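You operate a simulated robot arm through the tools that you are given. There is no shell and no other tool. Be economical: measure what you need, move in short steps, check, and stop when the job is done.

Carry out the task below with a simulated robot arm. There is one attempt and no reset: what you move stays moved.

TASK
Crimp the ferrule on the blue hose end and stand it in the green parts tray.
Fine: set the dial to the size on the hose; one stroke only.

The check looks at the end state, three seconds after you hand in, the way a careful person would. Anything else that was tipped, shoved, dropped, spilled or broken makes it a failure.

THE ROBOT
A 6-joint arm with a two-finger parallel gripper, fixed in place. Base frame: the origin is at the foot of the arm, x ahead of it, y to its left, z up; the work surface is at about z = 0. Units: m, degrees, N and s.
With the tool pointing down near the work surface it reaches from about 0.12 to 0.5 m from the base axis. Its first joint turns from -72.0 to 72.0 degrees. Payload 0.65 kg.
The tool frame sits at the grasp point between the pads (the TCP): z along the fingers, y along the line on which they close. The tips reach 0.025 m beyond it. The gripper opens to 0.076 m. The fingers are 0.018 m wide and 0.01 m thick; the gripper's body (0.036 by 0.078 m) begins 0.045 m behind the TCP.
Orientation is told as [roll, pitch, yaw] about the base's x, y, z axes, in that order, counted from this pose: with the fingers straight down and closing along the base's y, the tool's x points along the base's -x, its y along +y and its z along -z.

THE INTERFACE
- The arm moves only by the tool send_rows. Its argument "moves" is a list of rows, each an object (a shift or turn left out is 0, a gripper value left out holds the last) with "offset": the shift along the base's x, y, z in m, a list of three; "delta_rot": the turn, a rotation vector about the base's x, y, z in rad, a list of three. In form: [{"offset": [x, y, z], "delta_rot": [rx, ry, rz]}, ...]. A call has 1 to 10 rows; each row is the pose to reach, as a shift and turn from the pose commanded when the call began. "jaw" is the opening in per cent of the stroke, from 0 (shut) to 100 (fully open), set as the call begins (left out, the last holds). Each row takes 0.2 s and may step no farther than 0.05 m and 8.6 degrees from the row before; otherwise, or with a gripper value out of range, the whole call is refused. A pose out of reach is approached as far as the arm can. The call stops where the force on the tool passes 40 N (or 10 N more than at its start, if that is more) or the arm is blocked; 0.2 s more then pass. Each finger travels about 0.108 m/s and halts on what it meets, pressing with about 38 N; the grip force reading is that of the motor and also rises with nothing between the fingers. The clock runs only during rows and for 0.2 s after the last one: add rows that repeat a pose to give the fingers time. The reply holds the time, the measured pose of the TCP, the force on the tool along the base axes, the opening and the grip force, in the units named above and with some noise.
- Cameras (640 x 400 px; columns grow to the right, rows downward): "scene" is fixed at [0.0705, 0.2967, 0.3972]; the picture's right is [-0.55, -0.83, 0.00], its down [-0.48, 0.32, -0.81] and it looks along [0.68, -0.45, -0.58] (base axes); focal length 214 px, centre (320, 200). "wrist" rides on the gripper at [0.058, 0.011, -0.081] in the tool frame; the picture's right is [-0.18, 0.98, 0.00], its down [-0.75, -0.14, -0.64] and it looks along [-0.63, -0.12, 0.77] (tool axes); focal length 243 px, centre (320, 200). There is no depth. A picture from a camera that has moved, and an enlarged one, comes with that camera's place and axes in the base frame and with its lens. The place of the scene camera against the robot may be out by one fixed shift of up to 0.012 m in any direction.
- snapshot(camera): a new picture of that camera. The clock stands still meanwhile.
- zoom(camera, box): a new picture of the part [left, top, right, bottom] of that camera's present view, enlarged. The clock stands still meanwhile.
- hand_in(): hands the job in; it is judged then, once.

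Work in short steps. Places have to be worked out from the pictures, the camera data and where the tool is seen: move nearer, look again, correct. Check each grasp and each placing, and mend what went wrong. You have 120 turns and 76 pictures in all, those below and enlarged ones among them. Open the gripper and draw the arm clear of the work before you hand the job in, unless the task says otherwise; then end with one line.

The tools are called after "Request:" as name(argument=value, ...) on one line, values as JSON. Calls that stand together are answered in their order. send_rows: Moves the arm, as the interface text tells. Its arguments: {"type":"object","properties":{"moves":{"type":"array","items":{"type":"object","properties":{"offset":{"type":"array","items":{"type":"number"}},"delta_rot":{"type":"array","items":{"type":"number"}}}}},"jaw":{"type":"number"}},"required":["moves"]} The other tools are called the same way: snapshot (camera) takes a picture; zoom (camera, box) takes an enlarged picture of a part of a camera's view; hand_in () hands the job in.

At the start:

```text
time_s: 0.0
ee_pos: [0.2465, 0.0944, 0.3636]
ee_rot: [0.0, -0.1, 0.0]
ft_force: [0.2, 0.5, 0.0]
gripper_width: 0.0758
grip_force: 0.1
```

scene: 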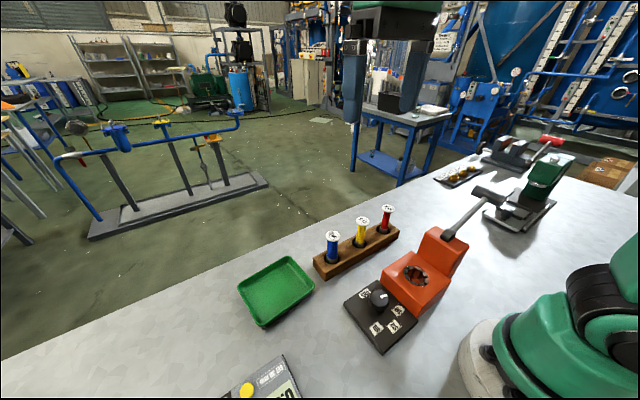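
wrist: 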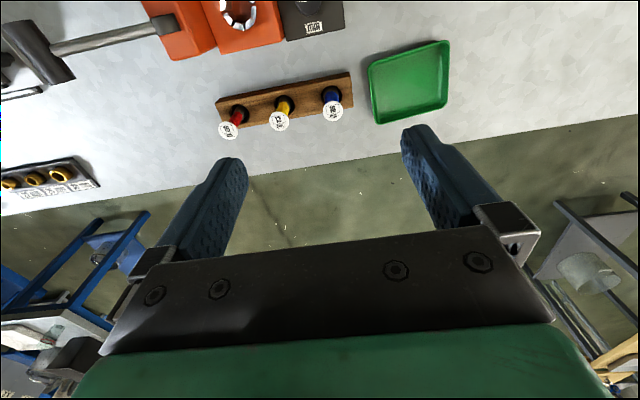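

The scene shows three hoses (blue, yellow, red) in a wood rack, an orange crimper with a dial, and a green tray. I'll enlarge the pieces to read the labels.

Request:
zoom(camera="scene", box=[300, 190, 480, 360])

Request:
zoom(camera="wrist", box=[200, 0, 460, 150])

Request:
zoom(camera="scene", box=[420, 120, 600, 250])

```text
2.35 times, centred on (390, 275) of scene
camera zoom: at [0.0705, 0.2967, 0.3972], right [-0.55, -0.83, 0.0], down [-0.48, 0.32, -0.81], along [0.68, -0.45, -0.58], focal length 505 px, centre (155, 24)
```

zoom: 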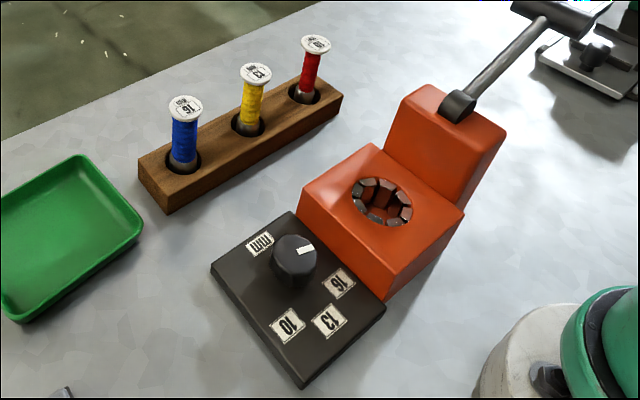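

```text
2.46 times, centred on (330, 75) of wrist
camera zoom: at [0.1878, 0.1063, 0.4445], right [0.18, 0.98, 0.0], down [0.75, -0.14, 0.64], along [0.63, -0.12, -0.77], focal length 597 px, centre (295, 508)
```

zoom: 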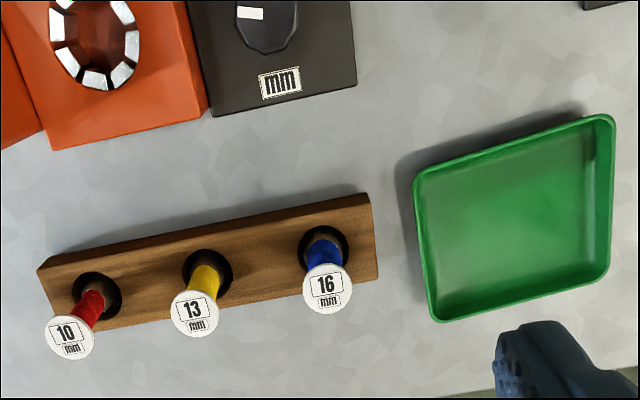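

```text
3.08 times, centred on (510, 185) of scene
camera zoom: at [0.0705, 0.2967, 0.3972], right [-0.55, -0.83, 0.0], down [-0.48, 0.32, -0.81], along [0.68, -0.45, -0.58], focal length 660 px, centre (-265, 246)
```

zoom: 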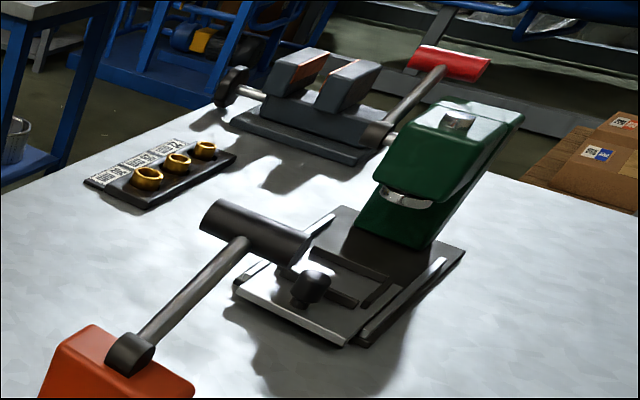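

The blue hose is marked 16. Now I'll look at the gold rings, the bottom-left item, and the dial in more detail.

Request:
zoom(camera="scene", box=[430, 155, 490, 192])

Request:
zoom(camera="scene", box=[200, 340, 320, 400])

Request:
zoom(camera="scene", box=[340, 270, 430, 355])

Request:
zoom(camera="scene", box=[310, 200, 400, 285])

```text
10.67 times, centred on (460, 174) of scene
camera zoom: at [0.0705, 0.2967, 0.3972], right [-0.55, -0.83, 0.0], down [-0.48, 0.32, -0.81], along [0.68, -0.45, -0.58], focal length 2288 px, centre (-1173, 483)
```

zoom: 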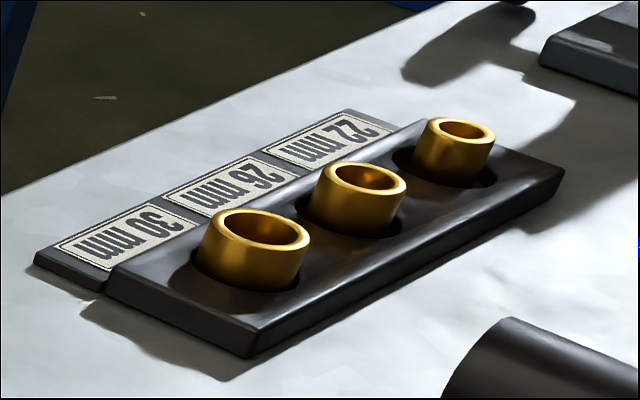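

```text
5.33 times, centred on (260, 370) of scene
camera zoom: at [0.0705, 0.2967, 0.3972], right [-0.55, -0.83, 0.0], down [-0.48, 0.32, -0.81], along [0.68, -0.45, -0.58], focal length 1144 px, centre (640, -707)
```

zoom: 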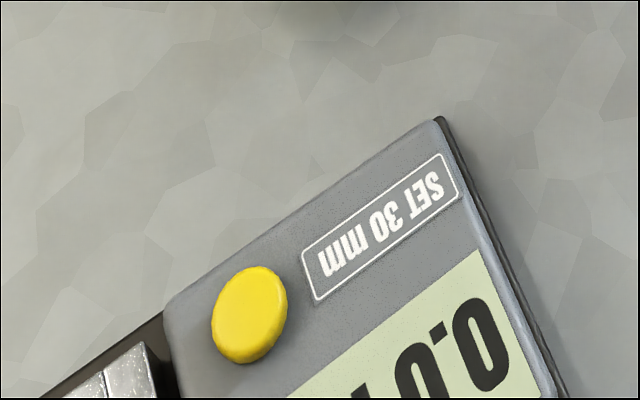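

```text
4.71 times, centred on (385, 312) of scene
camera zoom: at [0.0705, 0.2967, 0.3972], right [-0.55, -0.83, 0.0], down [-0.48, 0.32, -0.81], along [0.68, -0.45, -0.58], focal length 1009 px, centre (14, -329)
```

zoom: 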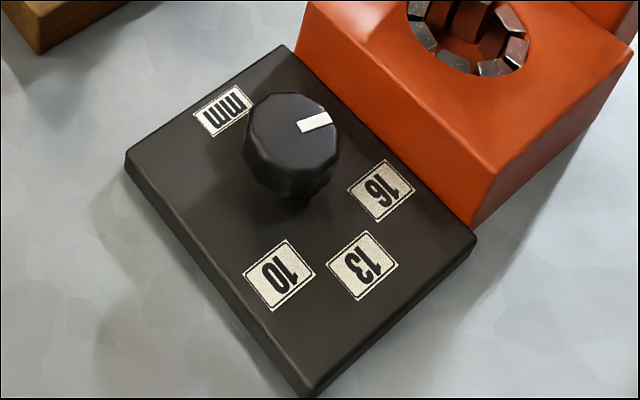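

```text
4.71 times, centred on (355, 242) of scene
camera zoom: at [0.0705, 0.2967, 0.3972], right [-0.55, -0.83, 0.0], down [-0.48, 0.32, -0.81], along [0.68, -0.45, -0.58], focal length 1009 px, centre (155, 0)
```

zoom: 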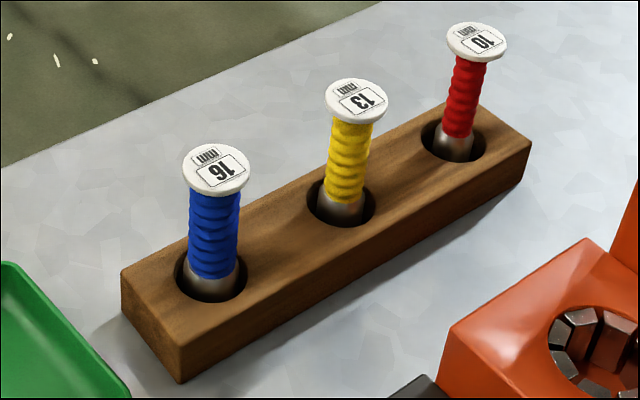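

Blue ferrule hose is 16 mm. The loose rings and caliper (SET 30) belong to something else. I'll swing the wrist camera to look along −y at the crimper and dial from the +y side.

Request:
send_rows(moves=[{"offset": [0, 0.01, -0.005], "delta_rot": [0, 0, -0.148]}, {"offset": [0, 0.02, -0.01], "delta_rot": [0, 0, -0.296]}, {"offset": [-0.005, 0.03, -0.015], "delta_rot": [0, 0, -0.444]}, {"offset": [-0.01, 0.04, -0.02], "delta_rot": [0, 0, -0.592]}, {"offset": [-0.01, 0.05, -0.025], "delta_rot": [0, 0, -0.74]}, {"offset": [-0.015, 0.06, -0.03], "delta_rot": [0, 0, -0.888]}, {"offset": [-0.02, 0.07, -0.035], "delta_rot": [0, 0, -1.036]}, {"offset": [-0.025, 0.08, -0.04], "delta_rot": [0, 0, -1.184]}, {"offset": [-0.03, 0.09, -0.045], "delta_rot": [0, 0, -1.332]}, {"offset": [-0.035, 0.1, -0.05], "delta_rot": [0, 0, -1.48]}])

Request:
snapshot(camera="wrist")

Request:
snapshot(camera="scene")

```text
time_s: 2.2
ee_pos: [0.2119, 0.1943, 0.313]
ee_rot: [0.0, 0.1, -84.9]
ft_force: [-0.7, 0.3, 0.5]
gripper_width: 0.0756
grip_force: 0.1
```

```text
66 pictures are left
camera wrist: at [0.2167, 0.2543, 0.3941], right [1.0, -0.1, 0.0], down [-0.07, -0.76, 0.64], along [-0.06, -0.64, -0.77], focal length 243 px, centre (320, 200)
```

wrist: 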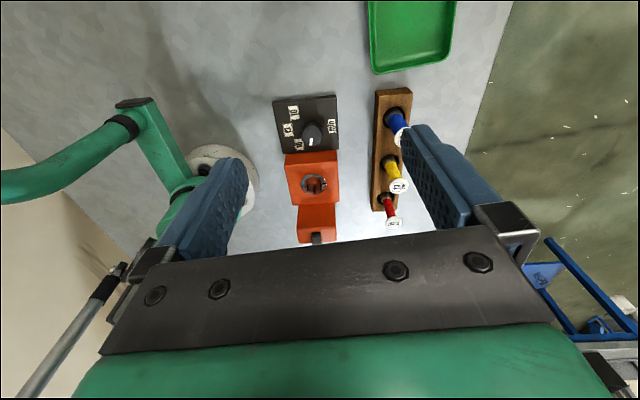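

```text
65 pictures are left
```

scene: 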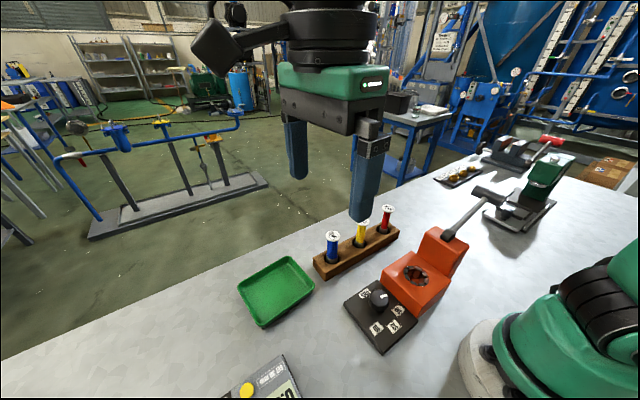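

Crimper and dial are visible; zoom in for measurement.

Request:
zoom(camera="wrist", box=[260, 80, 420, 180])

Request:
zoom(camera="wrist", box=[260, 150, 420, 250])

```text
4.00 times, centred on (340, 130) of wrist
camera zoom: at [0.2167, 0.2543, 0.3941], right [1.0, -0.1, 0.0], down [-0.07, -0.76, 0.64], along [-0.06, -0.64, -0.77], focal length 970 px, centre (240, 480)
```

zoom: 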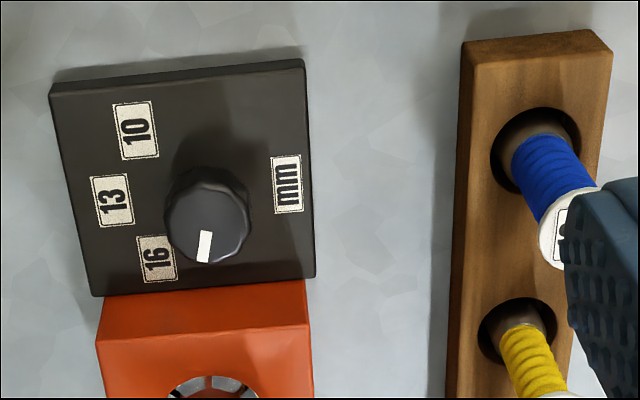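

```text
4.00 times, centred on (340, 200) of wrist
camera zoom: at [0.2167, 0.2543, 0.3941], right [1.0, -0.1, 0.0], down [-0.07, -0.76, 0.64], along [-0.06, -0.64, -0.77], focal length 970 px, centre (240, 200)
```

zoom: 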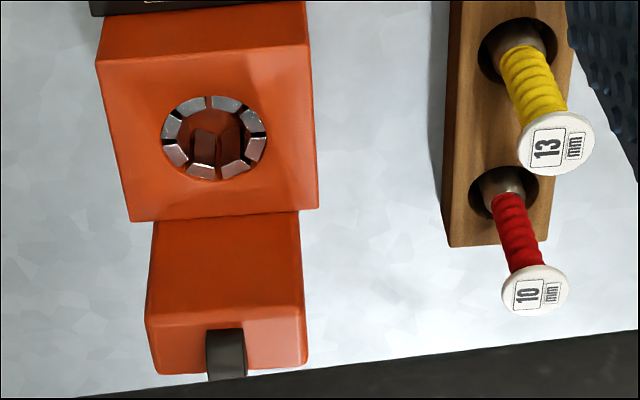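

Estimated dial at about (0.186, 0.095), knob ⌀≈32 mm, pointer at about −105°, with 16 at about −127°. Move to hover over the knob and check.

Request:
send_rows(moves=[{"offset": [-0.005, -0.02, -0.035], "delta_rot": [0, 0, 0.03]}, {"offset": [-0.009, -0.04, -0.07], "delta_rot": [0, 0, 0.06]}, {"offset": [-0.013, -0.055, -0.105], "delta_rot": [0, 0, 0.09]}, {"offset": [-0.017, -0.07, -0.14], "delta_rot": [0, 0, 0.12]}, {"offset": [-0.022, -0.085, -0.17], "delta_rot": [0, 0, 0.15]}, {"offset": [-0.026, -0.099, -0.193], "delta_rot": [0, 0, 0.17]}])

Request:
snapshot(camera="wrist")

Request:
zoom(camera="scene", box=[310, 200, 470, 350])

```text
time_s: 3.6
ee_pos: [0.1844, 0.0949, 0.1211]
ee_rot: [0.0, 0.0, -75.0]
ft_force: [0.1, 0.8, -0.6]
gripper_width: 0.0762
grip_force: 0.0
```

```text
62 pictures are left
camera wrist: at [0.1804, 0.1549, 0.2009], right [1.0, 0.08, 0.0], down [0.06, -0.76, 0.64], along [0.05, -0.64, -0.77], focal length 243 px, centre (320, 200)
```

wrist: 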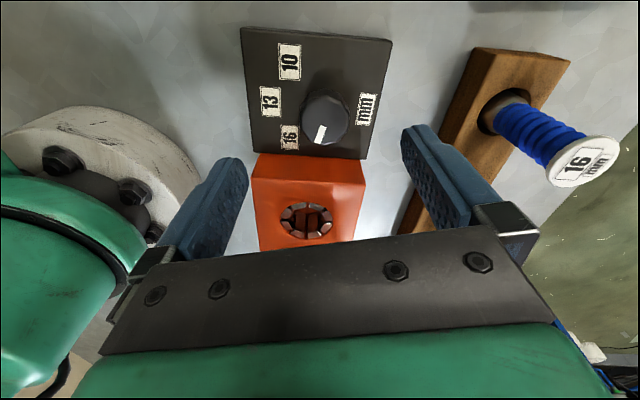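

```text
2.67 times, centred on (390, 275) of scene
camera zoom: at [0.0705, 0.2967, 0.3972], right [-0.55, -0.83, 0.0], down [-0.48, 0.32, -0.81], along [0.68, -0.45, -0.58], focal length 572 px, centre (133, 0)
```

zoom: 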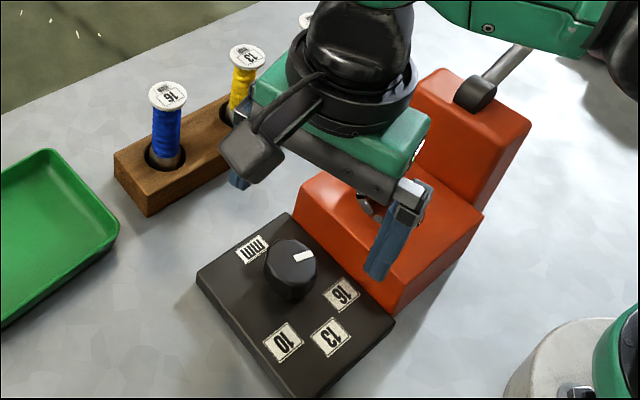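

Knob centre refined to about (0.1885, 0.0925), top about z 0.045. Narrow the jaw a bit, lower partway, and check clearance to the orange block.

Request:
send_rows(moves=[{"offset": [0.004, -0.002, -0.01], "delta_rot": [0, 0, -0.07]}, {"offset": [0.004, -0.002, -0.035], "delta_rot": [0, 0, -0.07]}, {"offset": [0.004, -0.002, -0.045], "delta_rot": [0, 0, -0.07]}], jaw=70)

Request:
snapshot(camera="wrist")

Request:
zoom(camera="scene", box=[310, 200, 470, 350])

```text
time_s: 4.4
ee_pos: [0.1905, 0.0925, 0.0757]
ee_rot: [0.0, 0.0, -79.1]
ft_force: [0.3, 0.6, -0.1]
gripper_width: 0.0532
grip_force: 0.0
```

```text
60 pictures are left
camera wrist: at [0.1905, 0.1533, 0.1559], right [1.0, 0.0, 0.0], down [0.0, -0.77, 0.64], along [0.0, -0.64, -0.77], focal length 243 px, centre (320, 200)
```

wrist: 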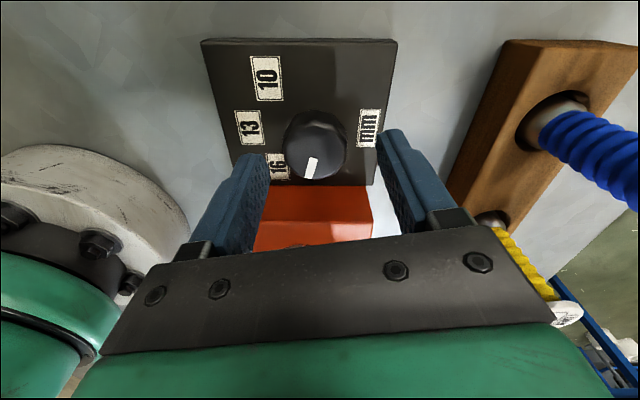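

```text
2.67 times, centred on (390, 275) of scene
camera zoom: at [0.0705, 0.2967, 0.3972], right [-0.55, -0.83, 0.0], down [-0.48, 0.32, -0.81], along [0.68, -0.45, -0.58], focal length 572 px, centre (133, 0)
```

zoom: 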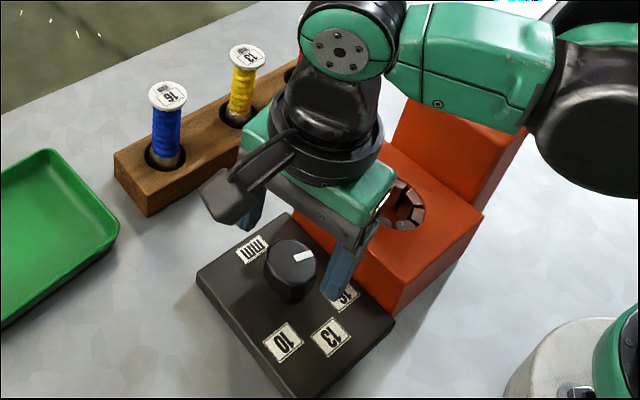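

The orange front face is at y≈0.046, so there is room. Lower over the knob and close gently.

Request:
send_rows(moves=[{"offset": [-0.002, 0.0015, -0.015]}, {"offset": [-0.002, 0.0015, -0.03]}])

Request:
zoom(camera="wrist", box=[200, 20, 440, 230])

```text
time_s: 5.0
ee_pos: [0.1863, 0.0954, 0.0453]
ee_rot: [0.0, 0.0, -79.1]
ft_force: [0.4, -0.2, -0.1]
gripper_width: 0.0532
grip_force: 0.0
```

```text
1.90 times, centred on (320, 125) of wrist
camera zoom: at [0.1871, 0.1559, 0.1254], right [1.0, 0.0, 0.0], down [0.0, -0.77, 0.64], along [0.0, -0.64, -0.77], focal length 462 px, centre (320, 343)
```

zoom: 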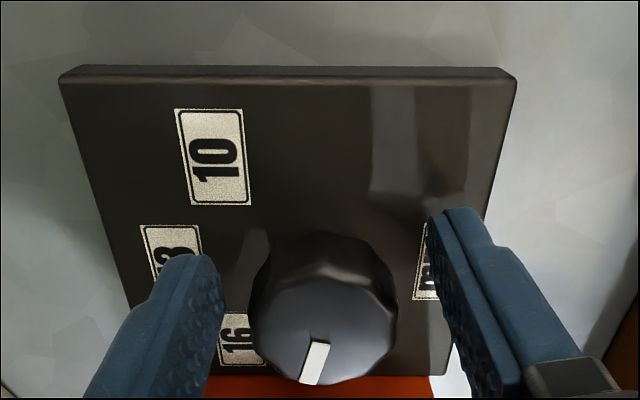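

Knob lies between the fingers, slightly to −y. Shift 3 mm and close on it.

Request:
send_rows(moves=[{"offset": [0.001, -0.003, -0.002]}])

Request:
send_rows(moves=[{"offset": [0, 0, 0]}, {"offset": [0, 0, 0]}], jaw=30)

```text
time_s: 5.4
ee_pos: [0.1869, 0.0915, 0.0442]
ee_rot: [0.0, -0.1, -79.1]
ft_force: [0.2, -0.4, 0.2]
gripper_width: 0.0532
grip_force: 0.1
```

```text
time_s: 6.0
ee_pos: [0.1887, 0.0915, 0.0421]
ee_rot: [-0.2, 0.0, -79.1]
ft_force: [-7.5, -1.6, -17.1]
gripper_width: 0.0338
grip_force: 44.8
```

Gripped at 34 mm. Turn about −22° clockwise toward 16.

Request:
send_rows(moves=[{"delta_rot": [0, 0, -0.1]}, {"delta_rot": [0, 0, -0.2]}, {"delta_rot": [0, 0, -0.3]}, {"delta_rot": [0, 0, -0.384]}, {"delta_rot": [0, 0, -0.384]}])

Request:
zoom(camera="wrist", box=[200, 20, 440, 230])

```text
time_s: 7.2
ee_pos: [0.1883, 0.0927, 0.0441]
ee_rot: [0.2, 0.0, -101.1]
ft_force: [13.2, -6.4, -19.3]
gripper_width: 0.0337
grip_force: 44.9
```

```text
1.90 times, centred on (320, 125) of wrist
camera zoom: at [0.2105, 0.1482, 0.124], right [0.93, -0.37, 0.0], down [-0.29, -0.71, 0.64], along [-0.24, -0.6, -0.77], focal length 462 px, centre (320, 343)
```

zoom: 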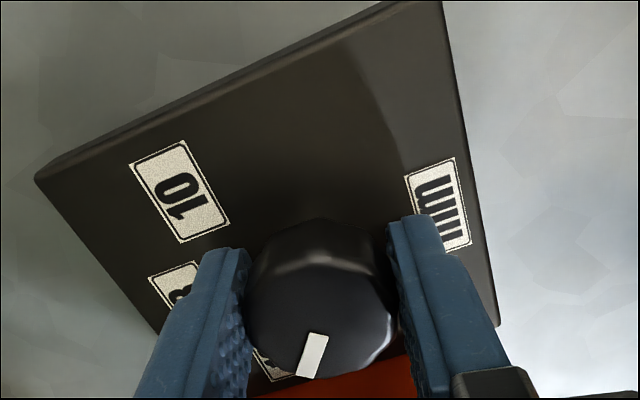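

It turned with the tool. Open and rise to check the pointer against the 16 mark.

Request:
send_rows(moves=[{"offset": [0, 0, 0]}, {"offset": [0, 0, 0]}, {"offset": [0, 0, 0.04]}, {"offset": [0, 0.03, 0.08]}, {"offset": [0, 0.04, 0.11]}], jaw=75)

Request:
zoom(camera="wrist", box=[230, 30, 410, 230])

Request:
zoom(camera="scene", box=[340, 270, 430, 355])

```text
time_s: 8.4
ee_pos: [0.188, 0.1326, 0.1542]
ee_rot: [0.0, 0.1, -101.1]
ft_force: [-0.4, 0.5, 0.1]
gripper_width: 0.0573
grip_force: 0.0
```

```text
2.00 times, centred on (320, 130) of wrist
camera zoom: at [0.2101, 0.1895, 0.2353], right [0.93, -0.37, 0.0], down [-0.28, -0.71, 0.64], along [-0.24, -0.6, -0.77], focal length 485 px, centre (320, 340)
```

zoom: 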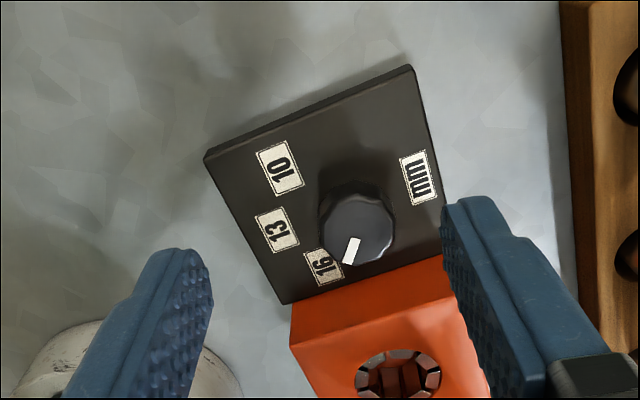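

```text
4.71 times, centred on (385, 312) of scene
camera zoom: at [0.0705, 0.2967, 0.3972], right [-0.55, -0.83, 0.0], down [-0.48, 0.32, -0.81], along [0.68, -0.45, -0.58], focal length 1009 px, centre (14, -329)
```

zoom: 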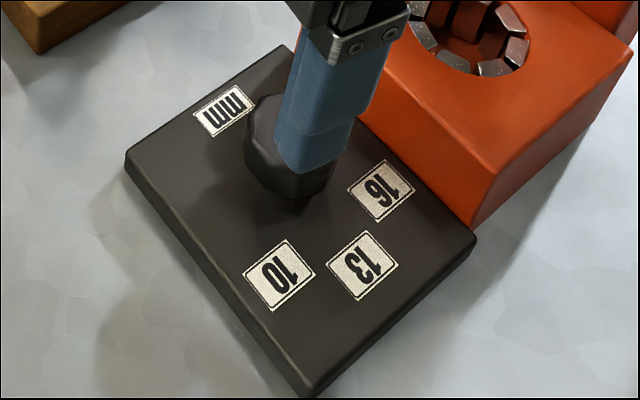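

Pointer at about −128°, and 16 looks to be at about −133°. Take a tight enlargement to refine.

Request:
zoom(camera="wrist", box=[285, 100, 365, 190])

```text
4.44 times, centred on (325, 145) of wrist
camera zoom: at [0.2101, 0.1895, 0.2353], right [0.93, -0.37, 0.0], down [-0.28, -0.71, 0.64], along [-0.24, -0.6, -0.77], focal length 1078 px, centre (298, 444)
```

zoom: 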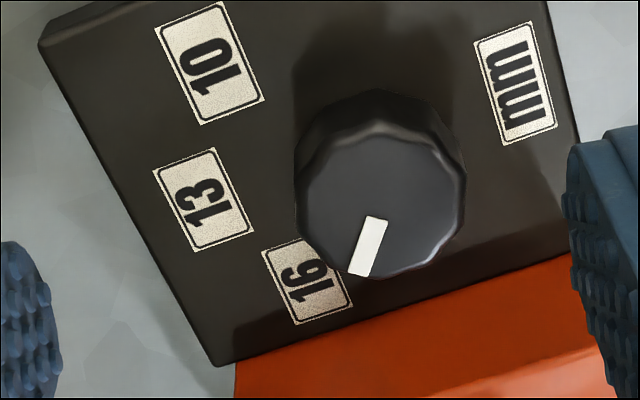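

Labels look to be at 180° ± 46°, so the pointer still needs about 8–9° more clockwise. Regrip and turn.

Request:
send_rows(moves=[{"offset": [0.001, -0.02, -0.03]}, {"offset": [0.001, -0.04, -0.07]}, {"offset": [0.001, -0.04, -0.11]}, {"offset": [0.001, -0.04, -0.11]}])

Request:
send_rows(moves=[{"offset": [0, 0, 0]}, {"offset": [0, 0, 0]}, {"offset": [0, 0, 0]}, {"delta_rot": [0, 0, -0.08]}, {"delta_rot": [0, 0, -0.15]}, {"delta_rot": [0, 0, -0.15]}], jaw=30)

Request:
send_rows(moves=[{"offset": [0, 0, 0]}, {"offset": [0, 0, 0]}, {"offset": [0, 0, 0.04]}, {"offset": [0, 0.03, 0.08]}, {"offset": [0, 0.04, 0.11]}], jaw=75)

Request:
zoom(camera="wrist", box=[285, 100, 365, 190])

```text
time_s: 9.4
ee_pos: [0.1886, 0.0935, 0.0457]
ee_rot: [-0.1, 0.0, -101.1]
ft_force: [0.4, 0.3, -0.1]
gripper_width: 0.0571
grip_force: 0.0
```

```text
time_s: 10.8
ee_pos: [0.19, 0.093, 0.0451]
ee_rot: [0.1, 0.2, -109.6]
ft_force: [29.9, 11.4, 17.3]
gripper_width: 0.0335
grip_force: 45.0
```

```text
time_s: 12.0
ee_pos: [0.1895, 0.1316, 0.1543]
ee_rot: [0.0, 0.0, -109.7]
ft_force: [-0.2, -0.4, 0.2]
gripper_width: 0.0571
grip_force: 0.1
```

```text
4.44 times, centred on (325, 145) of wrist
camera zoom: at [0.2186, 0.1844, 0.2354], right [0.86, -0.5, 0.0], down [-0.39, -0.66, 0.64], along [-0.32, -0.56, -0.77], focal length 1078 px, centre (298, 444)
```

zoom: 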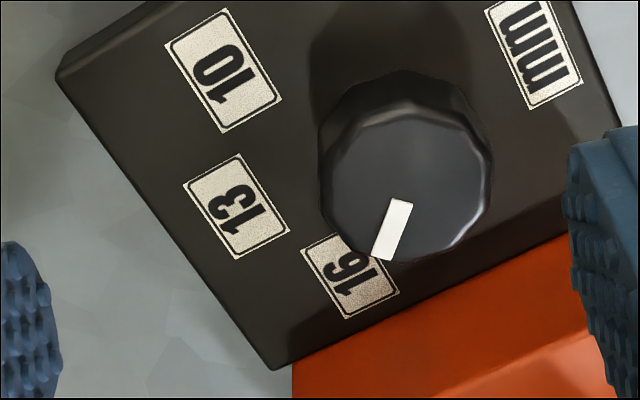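

Pointer now at about −131.6° and 16 at about −132°: aligned. Next, move near the blue hose for measuring, yaw −90.

Request:
send_rows(moves=[{"offset": [0.03, 0.0, 0.02], "delta_rot": [0, 0, 0.085]}, {"offset": [0.06, 0.0, 0.03], "delta_rot": [0, 0, 0.17]}, {"offset": [0.09, 0.0, 0.03], "delta_rot": [0, 0, 0.255]}, {"offset": [0.13, 0.0, 0.03], "delta_rot": [0, 0, 0.344]}], jaw=75)

Request:
snapshot(camera="wrist")

Request:
zoom(camera="scene", box=[310, 200, 470, 350])

```text
time_s: 13.0
ee_pos: [0.3186, 0.1308, 0.1845]
ee_rot: [0.0, -0.1, -89.9]
ft_force: [-0.3, 0.1, 0.1]
gripper_width: 0.057
grip_force: 0.1
```

```text
52 pictures are left
camera wrist: at [0.3293, 0.1909, 0.2641], right [0.98, -0.18, 0.0], down [-0.14, -0.75, 0.64], along [-0.12, -0.63, -0.77], focal length 243 px, centre (320, 200)
```

wrist: 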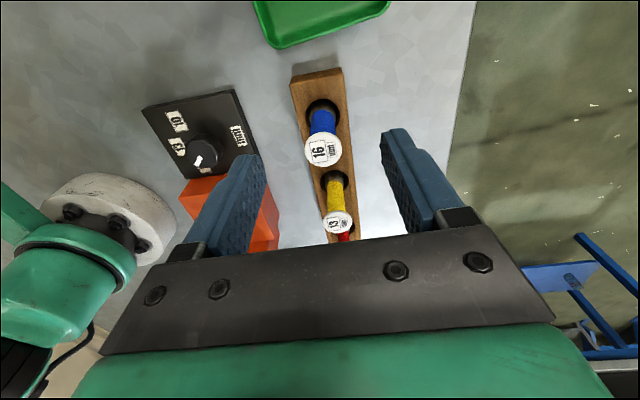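

```text
2.67 times, centred on (390, 275) of scene
camera zoom: at [0.0705, 0.2967, 0.3972], right [-0.55, -0.83, 0.0], down [-0.48, 0.32, -0.81], along [0.68, -0.45, -0.58], focal length 572 px, centre (133, 0)
```

zoom: 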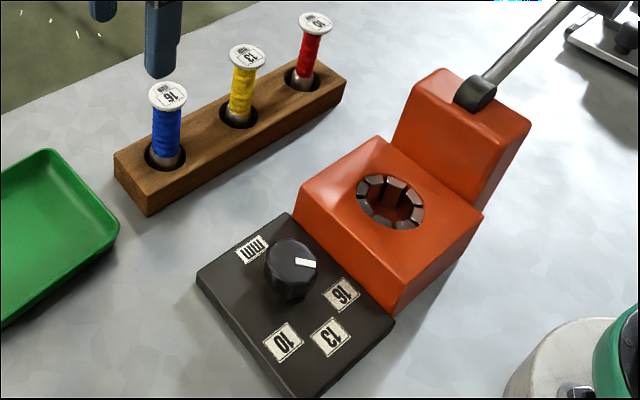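

Recheck the dial unobstructed from the scene camera, and zoom on the blue hose in the wrist view.

Request:
zoom(camera="scene", box=[340, 270, 430, 355])

Request:
zoom(camera="wrist", box=[260, 60, 400, 250])

```text
4.71 times, centred on (385, 312) of scene
camera zoom: at [0.0705, 0.2967, 0.3972], right [-0.55, -0.83, 0.0], down [-0.48, 0.32, -0.81], along [0.68, -0.45, -0.58], focal length 1009 px, centre (14, -329)
```

zoom: 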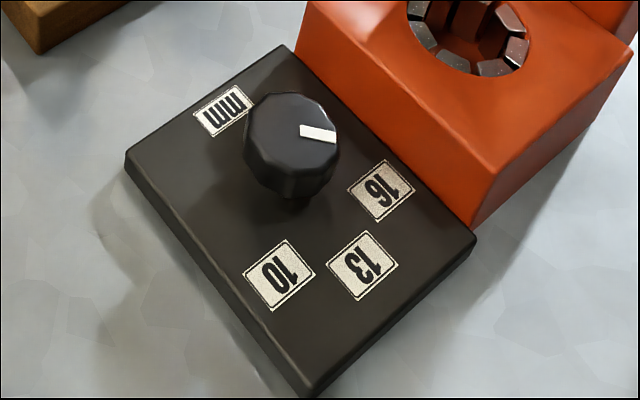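

```text
2.11 times, centred on (330, 155) of wrist
camera zoom: at [0.3293, 0.1909, 0.2641], right [0.98, -0.18, 0.0], down [-0.14, -0.75, 0.64], along [-0.12, -0.63, -0.77], focal length 511 px, centre (299, 295)
```

zoom: 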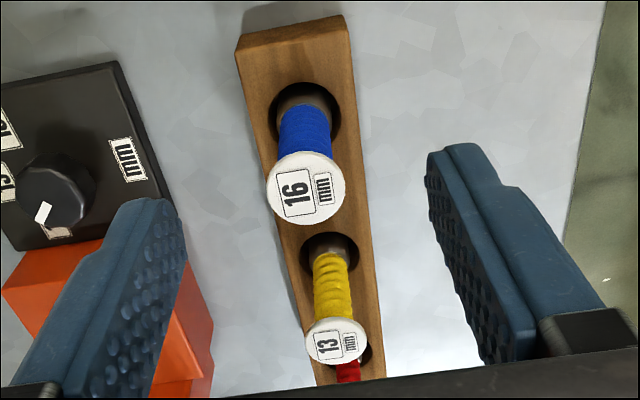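

Blue hose cap is about (0.315, 0.100, 0.093); neighbours are ~0.08 away. Hover directly above and look.

Request:
send_rows(moves=[{"offset": [-0.002, -0.02, -0.02]}, {"offset": [-0.0036, -0.0308, -0.0495]}, {"offset": [-0.0036, -0.0308, -0.0495]}])

Request:
snapshot(camera="wrist")

Request:
zoom(camera="scene", box=[270, 150, 430, 290])

```text
time_s: 13.8
ee_pos: [0.3124, 0.1006, 0.1334]
ee_rot: [-0.1, 0.0, -90.0]
ft_force: [-0.4, -1.0, -0.4]
gripper_width: 0.057
grip_force: 0.0
```

```text
48 pictures are left
camera wrist: at [0.3241, 0.1604, 0.2141], right [0.98, -0.18, 0.0], down [-0.14, -0.75, 0.64], along [-0.12, -0.63, -0.77], focal length 243 px, centre (320, 200)
```

wrist: 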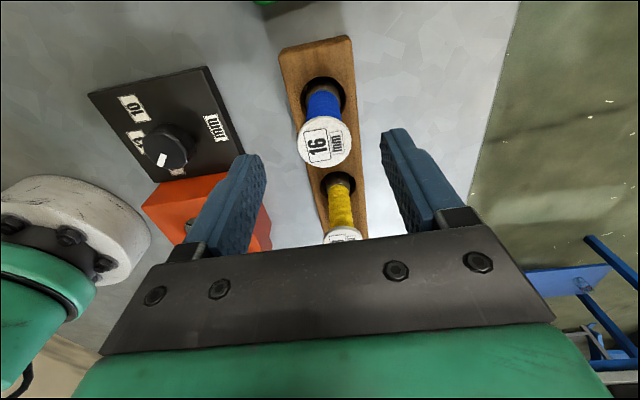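

```text
2.86 times, centred on (350, 220) of scene
camera zoom: at [0.0705, 0.2967, 0.3972], right [-0.55, -0.83, 0.0], down [-0.48, 0.32, -0.81], along [0.68, -0.45, -0.58], focal length 613 px, centre (234, 143)
```

zoom: 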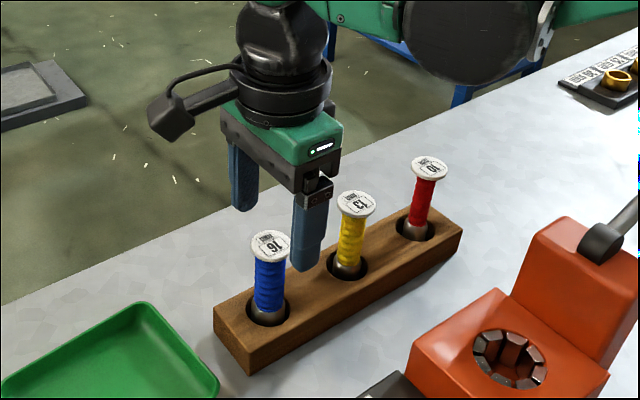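

The cap measures (0.315, 0.101), matching the TCP. Descend to TCP z≈0.07 and check before closing.

Request:
send_rows(moves=[{"offset": [0.002, 0.0, -0.025]}, {"offset": [0.002, 0.0, -0.045]}, {"offset": [0.002, 0.0, -0.064]}, {"offset": [0.002, 0.0, -0.064]}])

Request:
snapshot(camera="wrist")

Request:
zoom(camera="scene", box=[290, 190, 400, 290])

```text
time_s: 14.8
ee_pos: [0.3151, 0.1002, 0.07]
ee_rot: [0.0, 0.0, -89.9]
ft_force: [-0.2, 0.6, -0.2]
gripper_width: 0.0571
grip_force: 0.1
```

```text
46 pictures are left
camera wrist: at [0.3262, 0.1611, 0.1509], right [0.98, -0.18, 0.0], down [-0.14, -0.75, 0.64], along [-0.12, -0.63, -0.77], focal length 243 px, centre (320, 200)
```

wrist: 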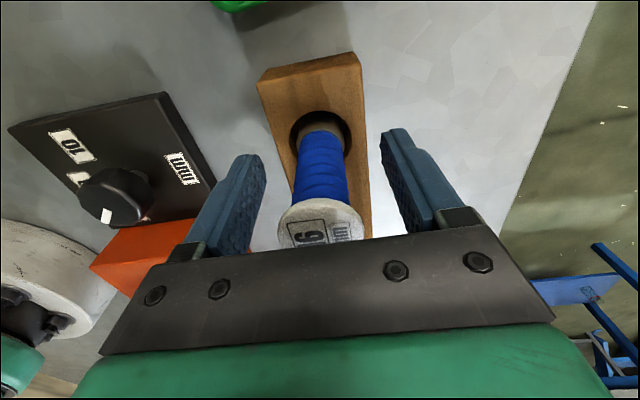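

```text
4.00 times, centred on (345, 240) of scene
camera zoom: at [0.0705, 0.2967, 0.3972], right [-0.55, -0.83, 0.0], down [-0.48, 0.32, -0.81], along [0.68, -0.45, -0.58], focal length 858 px, centre (220, 40)
```

zoom: 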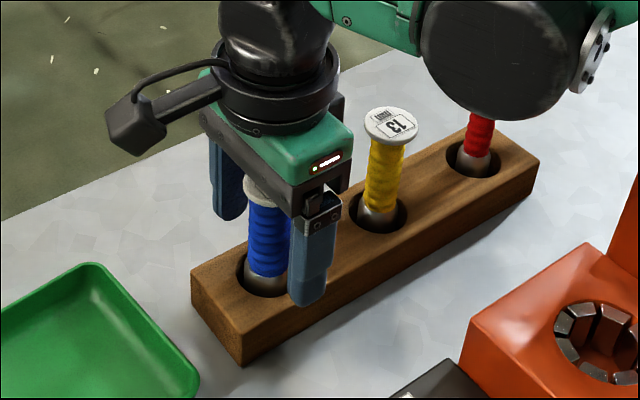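

Well centred. Close on the hose body.

Request:
send_rows(moves=[{"offset": [0, 0, 0]}, {"offset": [0, 0, 0]}, {"offset": [0, 0, 0]}], jaw=0)

```text
time_s: 15.6
ee_pos: [0.3146, 0.1014, 0.071]
ee_rot: [0.0, 0.0, -90.0]
ft_force: [-0.4, -0.3, 0.2]
gripper_width: 0.0202
grip_force: 37.1
```

Held at 20 mm. Lift straight up and inspect the ferrule.

Request:
send_rows(moves=[{"offset": [0, 0, 0.03]}, {"offset": [0, 0, 0.06]}, {"offset": [0, 0, 0.09]}, {"offset": [0, 0, 0.12]}, {"offset": [0, 0, 0.12]}])

Request:
snapshot(camera="scene")

Request:
snapshot(camera="wrist")

```text
time_s: 16.8
ee_pos: [0.3177, 0.1005, 0.1938]
ee_rot: [0.0, -0.1, -90.0]
ft_force: [-0.5, 0.6, -2.0]
gripper_width: 0.02
grip_force: 37.7
```

```text
44 pictures are left
```

scene: 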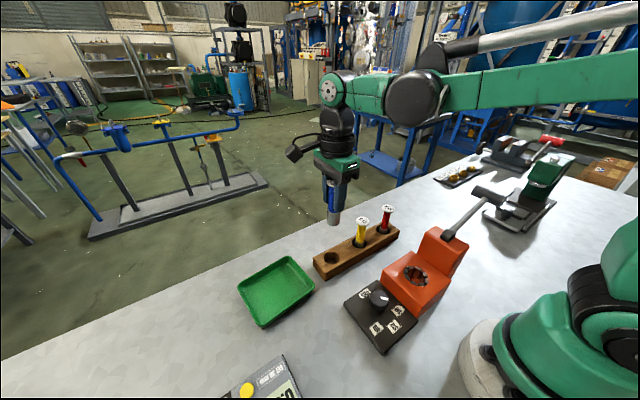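

```text
43 pictures are left
camera wrist: at [0.3291, 0.1594, 0.2737], right [0.98, -0.18, 0.0], down [-0.14, -0.75, 0.64], along [-0.12, -0.63, -0.77], focal length 243 px, centre (320, 200)
```

wrist: 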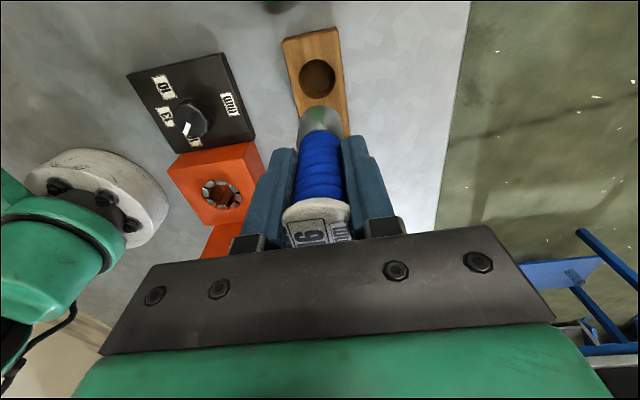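

Lifted upright with the ferrule exposed. Zoom to measure how far the ferrule extends below the fingertips.

Request:
zoom(camera="scene", box=[300, 140, 370, 240])

Request:
zoom(camera="wrist", box=[150, 130, 290, 260])

```text
4.00 times, centred on (335, 190) of scene
camera zoom: at [0.0705, 0.2967, 0.3972], right [-0.55, -0.83, 0.0], down [-0.48, 0.32, -0.81], along [0.68, -0.45, -0.58], focal length 858 px, centre (260, 240)
```

zoom: 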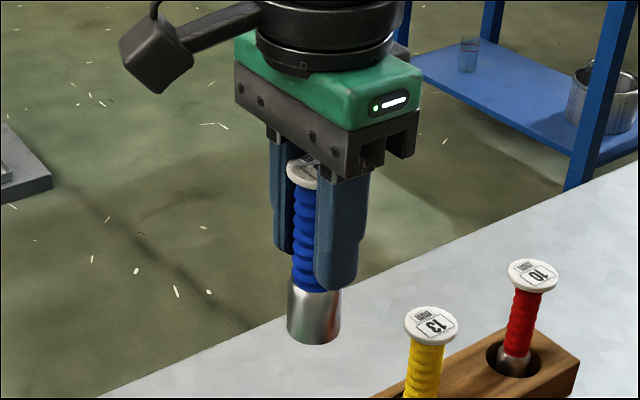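

```text
3.08 times, centred on (220, 195) of wrist
camera zoom: at [0.3291, 0.1594, 0.2737], right [0.98, -0.18, 0.0], down [-0.14, -0.75, 0.64], along [-0.12, -0.63, -0.77], focal length 746 px, centre (628, 215)
```

zoom: 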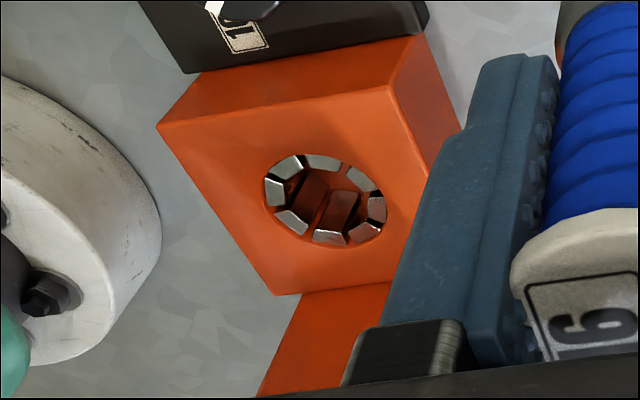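

Two-view triangulation gives the die mouth at (0.180, 0.004, 0.047); hose bottom ≈ TCP − 0.065. Carry the hose over the die, staying high.

Request:
send_rows(moves=[{"offset": [-0.025, -0.018, 0]}, {"offset": [-0.055, -0.037, 0]}, {"offset": [-0.085, -0.058, -0.01]}, {"offset": [-0.115, -0.08, -0.02]}, {"offset": [-0.1375, -0.0965, -0.03]}, {"offset": [-0.1375, -0.0965, -0.03]}])

Request:
snapshot(camera="wrist")

Request:
zoom(camera="scene", box=[350, 160, 500, 310])

```text
time_s: 18.2
ee_pos: [0.1784, 0.0029, 0.16]
ee_rot: [0.0, -0.1, -90.0]
ft_force: [0.0, -0.3, -2.3]
gripper_width: 0.0202
grip_force: 37.9
```

```text
40 pictures are left
camera wrist: at [0.19, 0.0622, 0.2406], right [0.98, -0.18, 0.0], down [-0.14, -0.75, 0.64], along [-0.12, -0.63, -0.77], focal length 243 px, centre (320, 200)
```

wrist: 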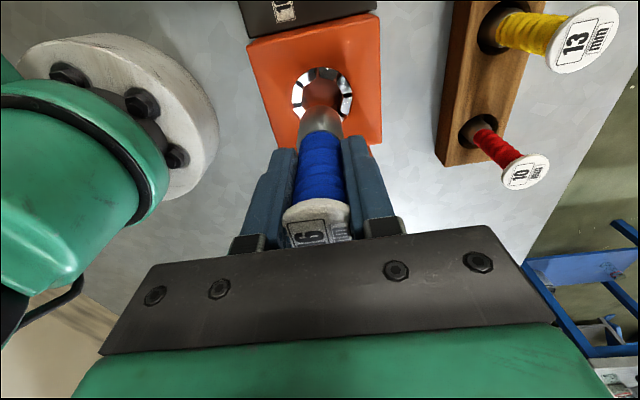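

```text
2.67 times, centred on (425, 235) of scene
camera zoom: at [0.0705, 0.2967, 0.3972], right [-0.55, -0.83, 0.0], down [-0.48, 0.32, -0.81], along [0.68, -0.45, -0.58], focal length 572 px, centre (40, 107)
```

zoom: 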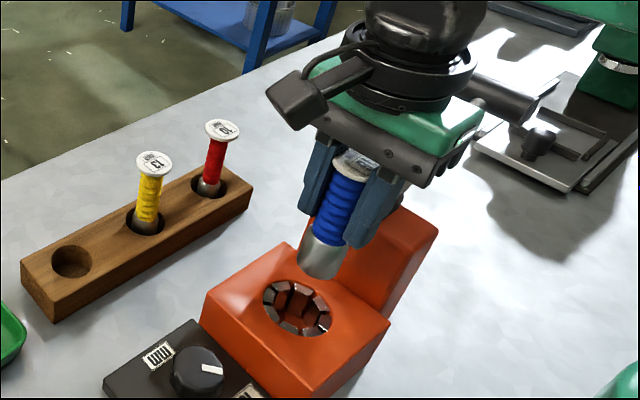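

Aligned within ~1–2 mm. Lower until the ferrule bottom is just above the die mouth and recheck.

Request:
send_rows(moves=[{"offset": [0.001, 0.001, -0.02]}, {"offset": [0.001, 0.001, -0.038]}, {"offset": [0.001, 0.001, -0.038]}])

Request:
zoom(camera="wrist", box=[250, 30, 400, 200])

Request:
zoom(camera="scene", box=[380, 200, 480, 310])

```text
time_s: 19.0
ee_pos: [0.1802, 0.0061, 0.1218]
ee_rot: [0.1, 0.0, -90.0]
ft_force: [-0.6, 1.0, -1.3]
gripper_width: 0.0202
grip_force: 37.8
```

```text
2.35 times, centred on (325, 115) of wrist
camera zoom: at [0.1914, 0.066, 0.2024], right [0.98, -0.18, 0.0], down [-0.14, -0.75, 0.64], along [-0.12, -0.63, -0.77], focal length 571 px, centre (308, 400)
```

zoom: 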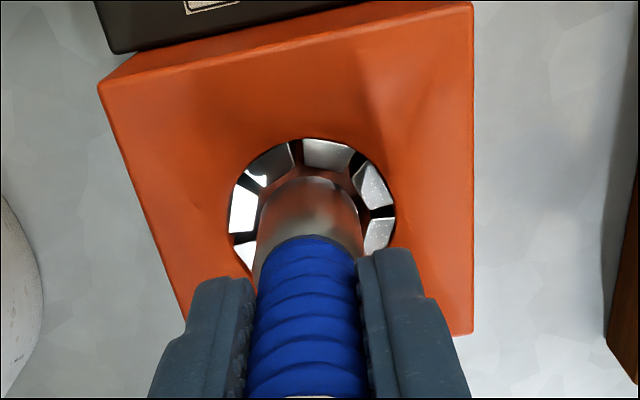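

```text
3.64 times, centred on (430, 255) of scene
camera zoom: at [0.0705, 0.2967, 0.3972], right [-0.55, -0.83, 0.0], down [-0.48, 0.32, -0.81], along [0.68, -0.45, -0.58], focal length 780 px, centre (-80, 0)
```

zoom: 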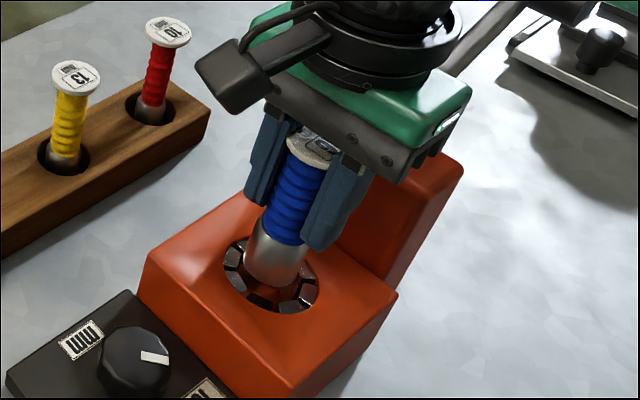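

Ferrule looks ~1.5 mm off toward +y. Correct, then lower in small steps watching force.

Request:
send_rows(moves=[{"offset": [0.0003, -0.0015, 0]}, {"offset": [0.0003, -0.0015, -0.006]}, {"offset": [0.0003, -0.0015, -0.012]}, {"offset": [0.0003, -0.0015, -0.018]}, {"offset": [0.0003, -0.0015, -0.018]}])

Request:
zoom(camera="wrist", box=[250, 30, 400, 200])

Request:
zoom(camera="scene", box=[380, 200, 480, 310])

```text
time_s: 20.2
ee_pos: [0.1809, 0.0036, 0.1044]
ee_rot: [-0.1, 0.0, -89.9]
ft_force: [-1.3, -0.8, -0.9]
gripper_width: 0.0203
grip_force: 37.7
```

```text
2.35 times, centred on (325, 115) of wrist
camera zoom: at [0.192, 0.0635, 0.1841], right [0.98, -0.18, 0.0], down [-0.14, -0.75, 0.64], along [-0.12, -0.63, -0.77], focal length 571 px, centre (308, 400)
```

zoom: 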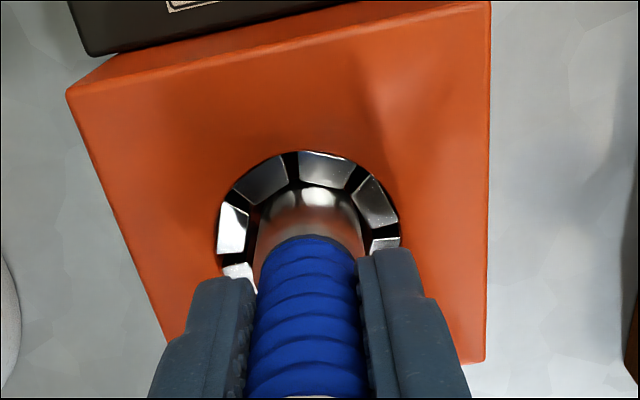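

```text
3.64 times, centred on (430, 255) of scene
camera zoom: at [0.0705, 0.2967, 0.3972], right [-0.55, -0.83, 0.0], down [-0.48, 0.32, -0.81], along [0.68, -0.45, -0.58], focal length 780 px, centre (-80, 0)
```

zoom: 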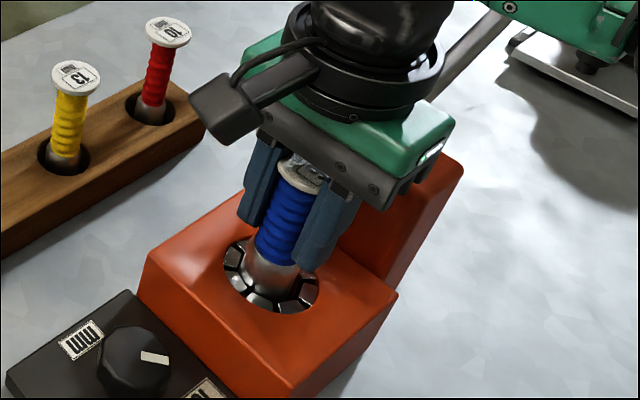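

The ferrule is entering the die with no contact force. Continue lowering.

Request:
send_rows(moves=[{"offset": [0, 0, -0.005]}, {"offset": [0, 0, -0.01]}, {"offset": [0, 0, -0.014]}, {"offset": [0, 0, -0.014]}])

```text
time_s: 21.2
ee_pos: [0.1815, 0.0036, 0.0898]
ee_rot: [0.0, -0.1, -90.0]
ft_force: [-0.4, -1.5, -1.4]
gripper_width: 0.0202
grip_force: 37.6
```

No contact yet. Lower further in fine steps.

Request:
send_rows(moves=[{"offset": [0, 0, -0.003]}, {"offset": [0, 0, -0.006]}, {"offset": [0, 0, -0.009]}, {"offset": [0, 0, -0.009]}])

Request:
zoom(camera="scene", box=[380, 200, 480, 310])

Request:
zoom(camera="wrist", box=[250, 60, 400, 230])

```text
time_s: 21.9
ee_pos: [0.1814, 0.0023, 0.0837]
ee_rot: [-0.2, 0.0, -90.1]
ft_force: [-1.0, 1.3, 11.4]
gripper_width: 0.02
grip_force: 37.8
stopped in row 3: the force on the tool passed its limit (the readings are from after the stop); the commanded pose is now the measured one
```

```text
3.64 times, centred on (430, 255) of scene
camera zoom: at [0.0705, 0.2967, 0.3972], right [-0.55, -0.83, 0.0], down [-0.48, 0.32, -0.81], along [0.68, -0.45, -0.58], focal length 780 px, centre (-80, 0)
```

zoom: 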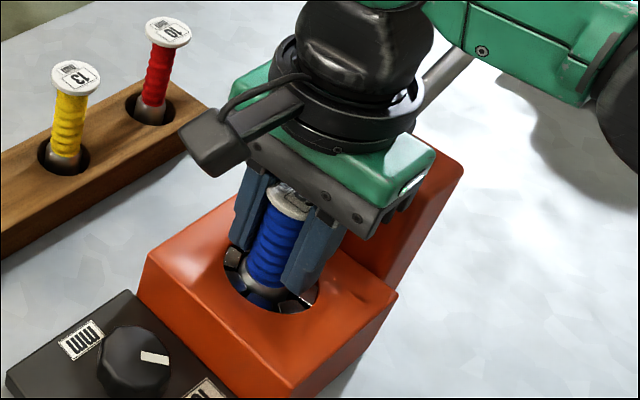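

```text
2.35 times, centred on (325, 145) of wrist
camera zoom: at [0.1927, 0.0631, 0.1648], right [0.98, -0.18, 0.0], down [-0.14, -0.75, 0.64], along [-0.12, -0.63, -0.77], focal length 571 px, centre (308, 329)
```

zoom: 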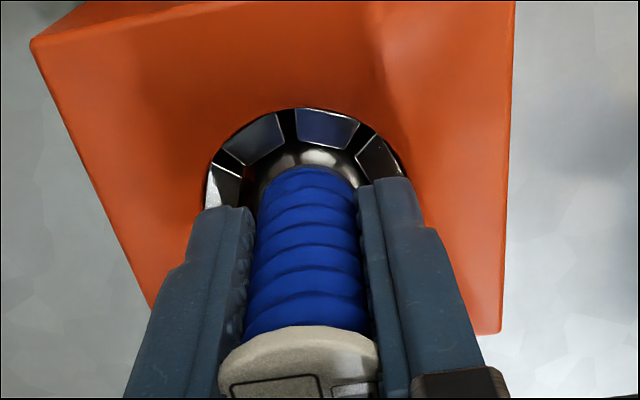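

Bottomed: ferrule is seated in the die. Release and rise straight up.

Request:
send_rows(moves=[{"offset": [0, 0, 0.0005]}, {"offset": [0, 0, 0.0005]}, {"offset": [0, 0, 0.0005]}, {"offset": [0, 0, 0.03]}, {"offset": [0, 0, 0.07]}, {"offset": [0, 0, 0.11]}, {"offset": [0, 0, 0.14]}], jaw=75)

Request:
snapshot(camera="wrist")

Request:
snapshot(camera="scene")

```text
time_s: 23.5
ee_pos: [0.1825, 0.004, 0.225]
ee_rot: [-0.3, -0.1, -90.0]
ft_force: [0.5, -0.2, 0.2]
gripper_width: 0.0574
grip_force: 0.0
```

```text
32 pictures are left
camera wrist: at [0.1932, 0.0637, 0.3057], right [0.98, -0.18, 0.0], down [-0.14, -0.75, 0.64], along [-0.12, -0.63, -0.77], focal length 243 px, centre (320, 200)
```

wrist: 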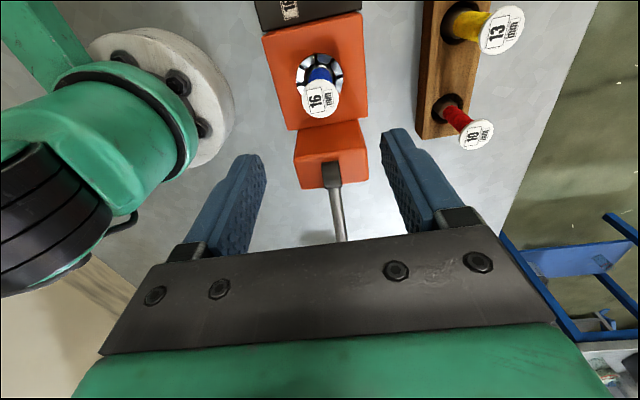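

```text
31 pictures are left
```

scene: 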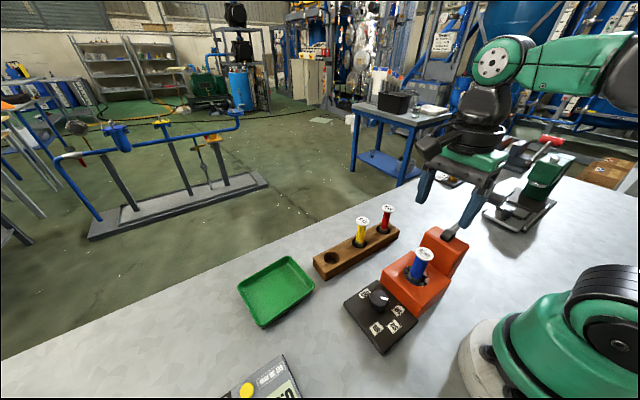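

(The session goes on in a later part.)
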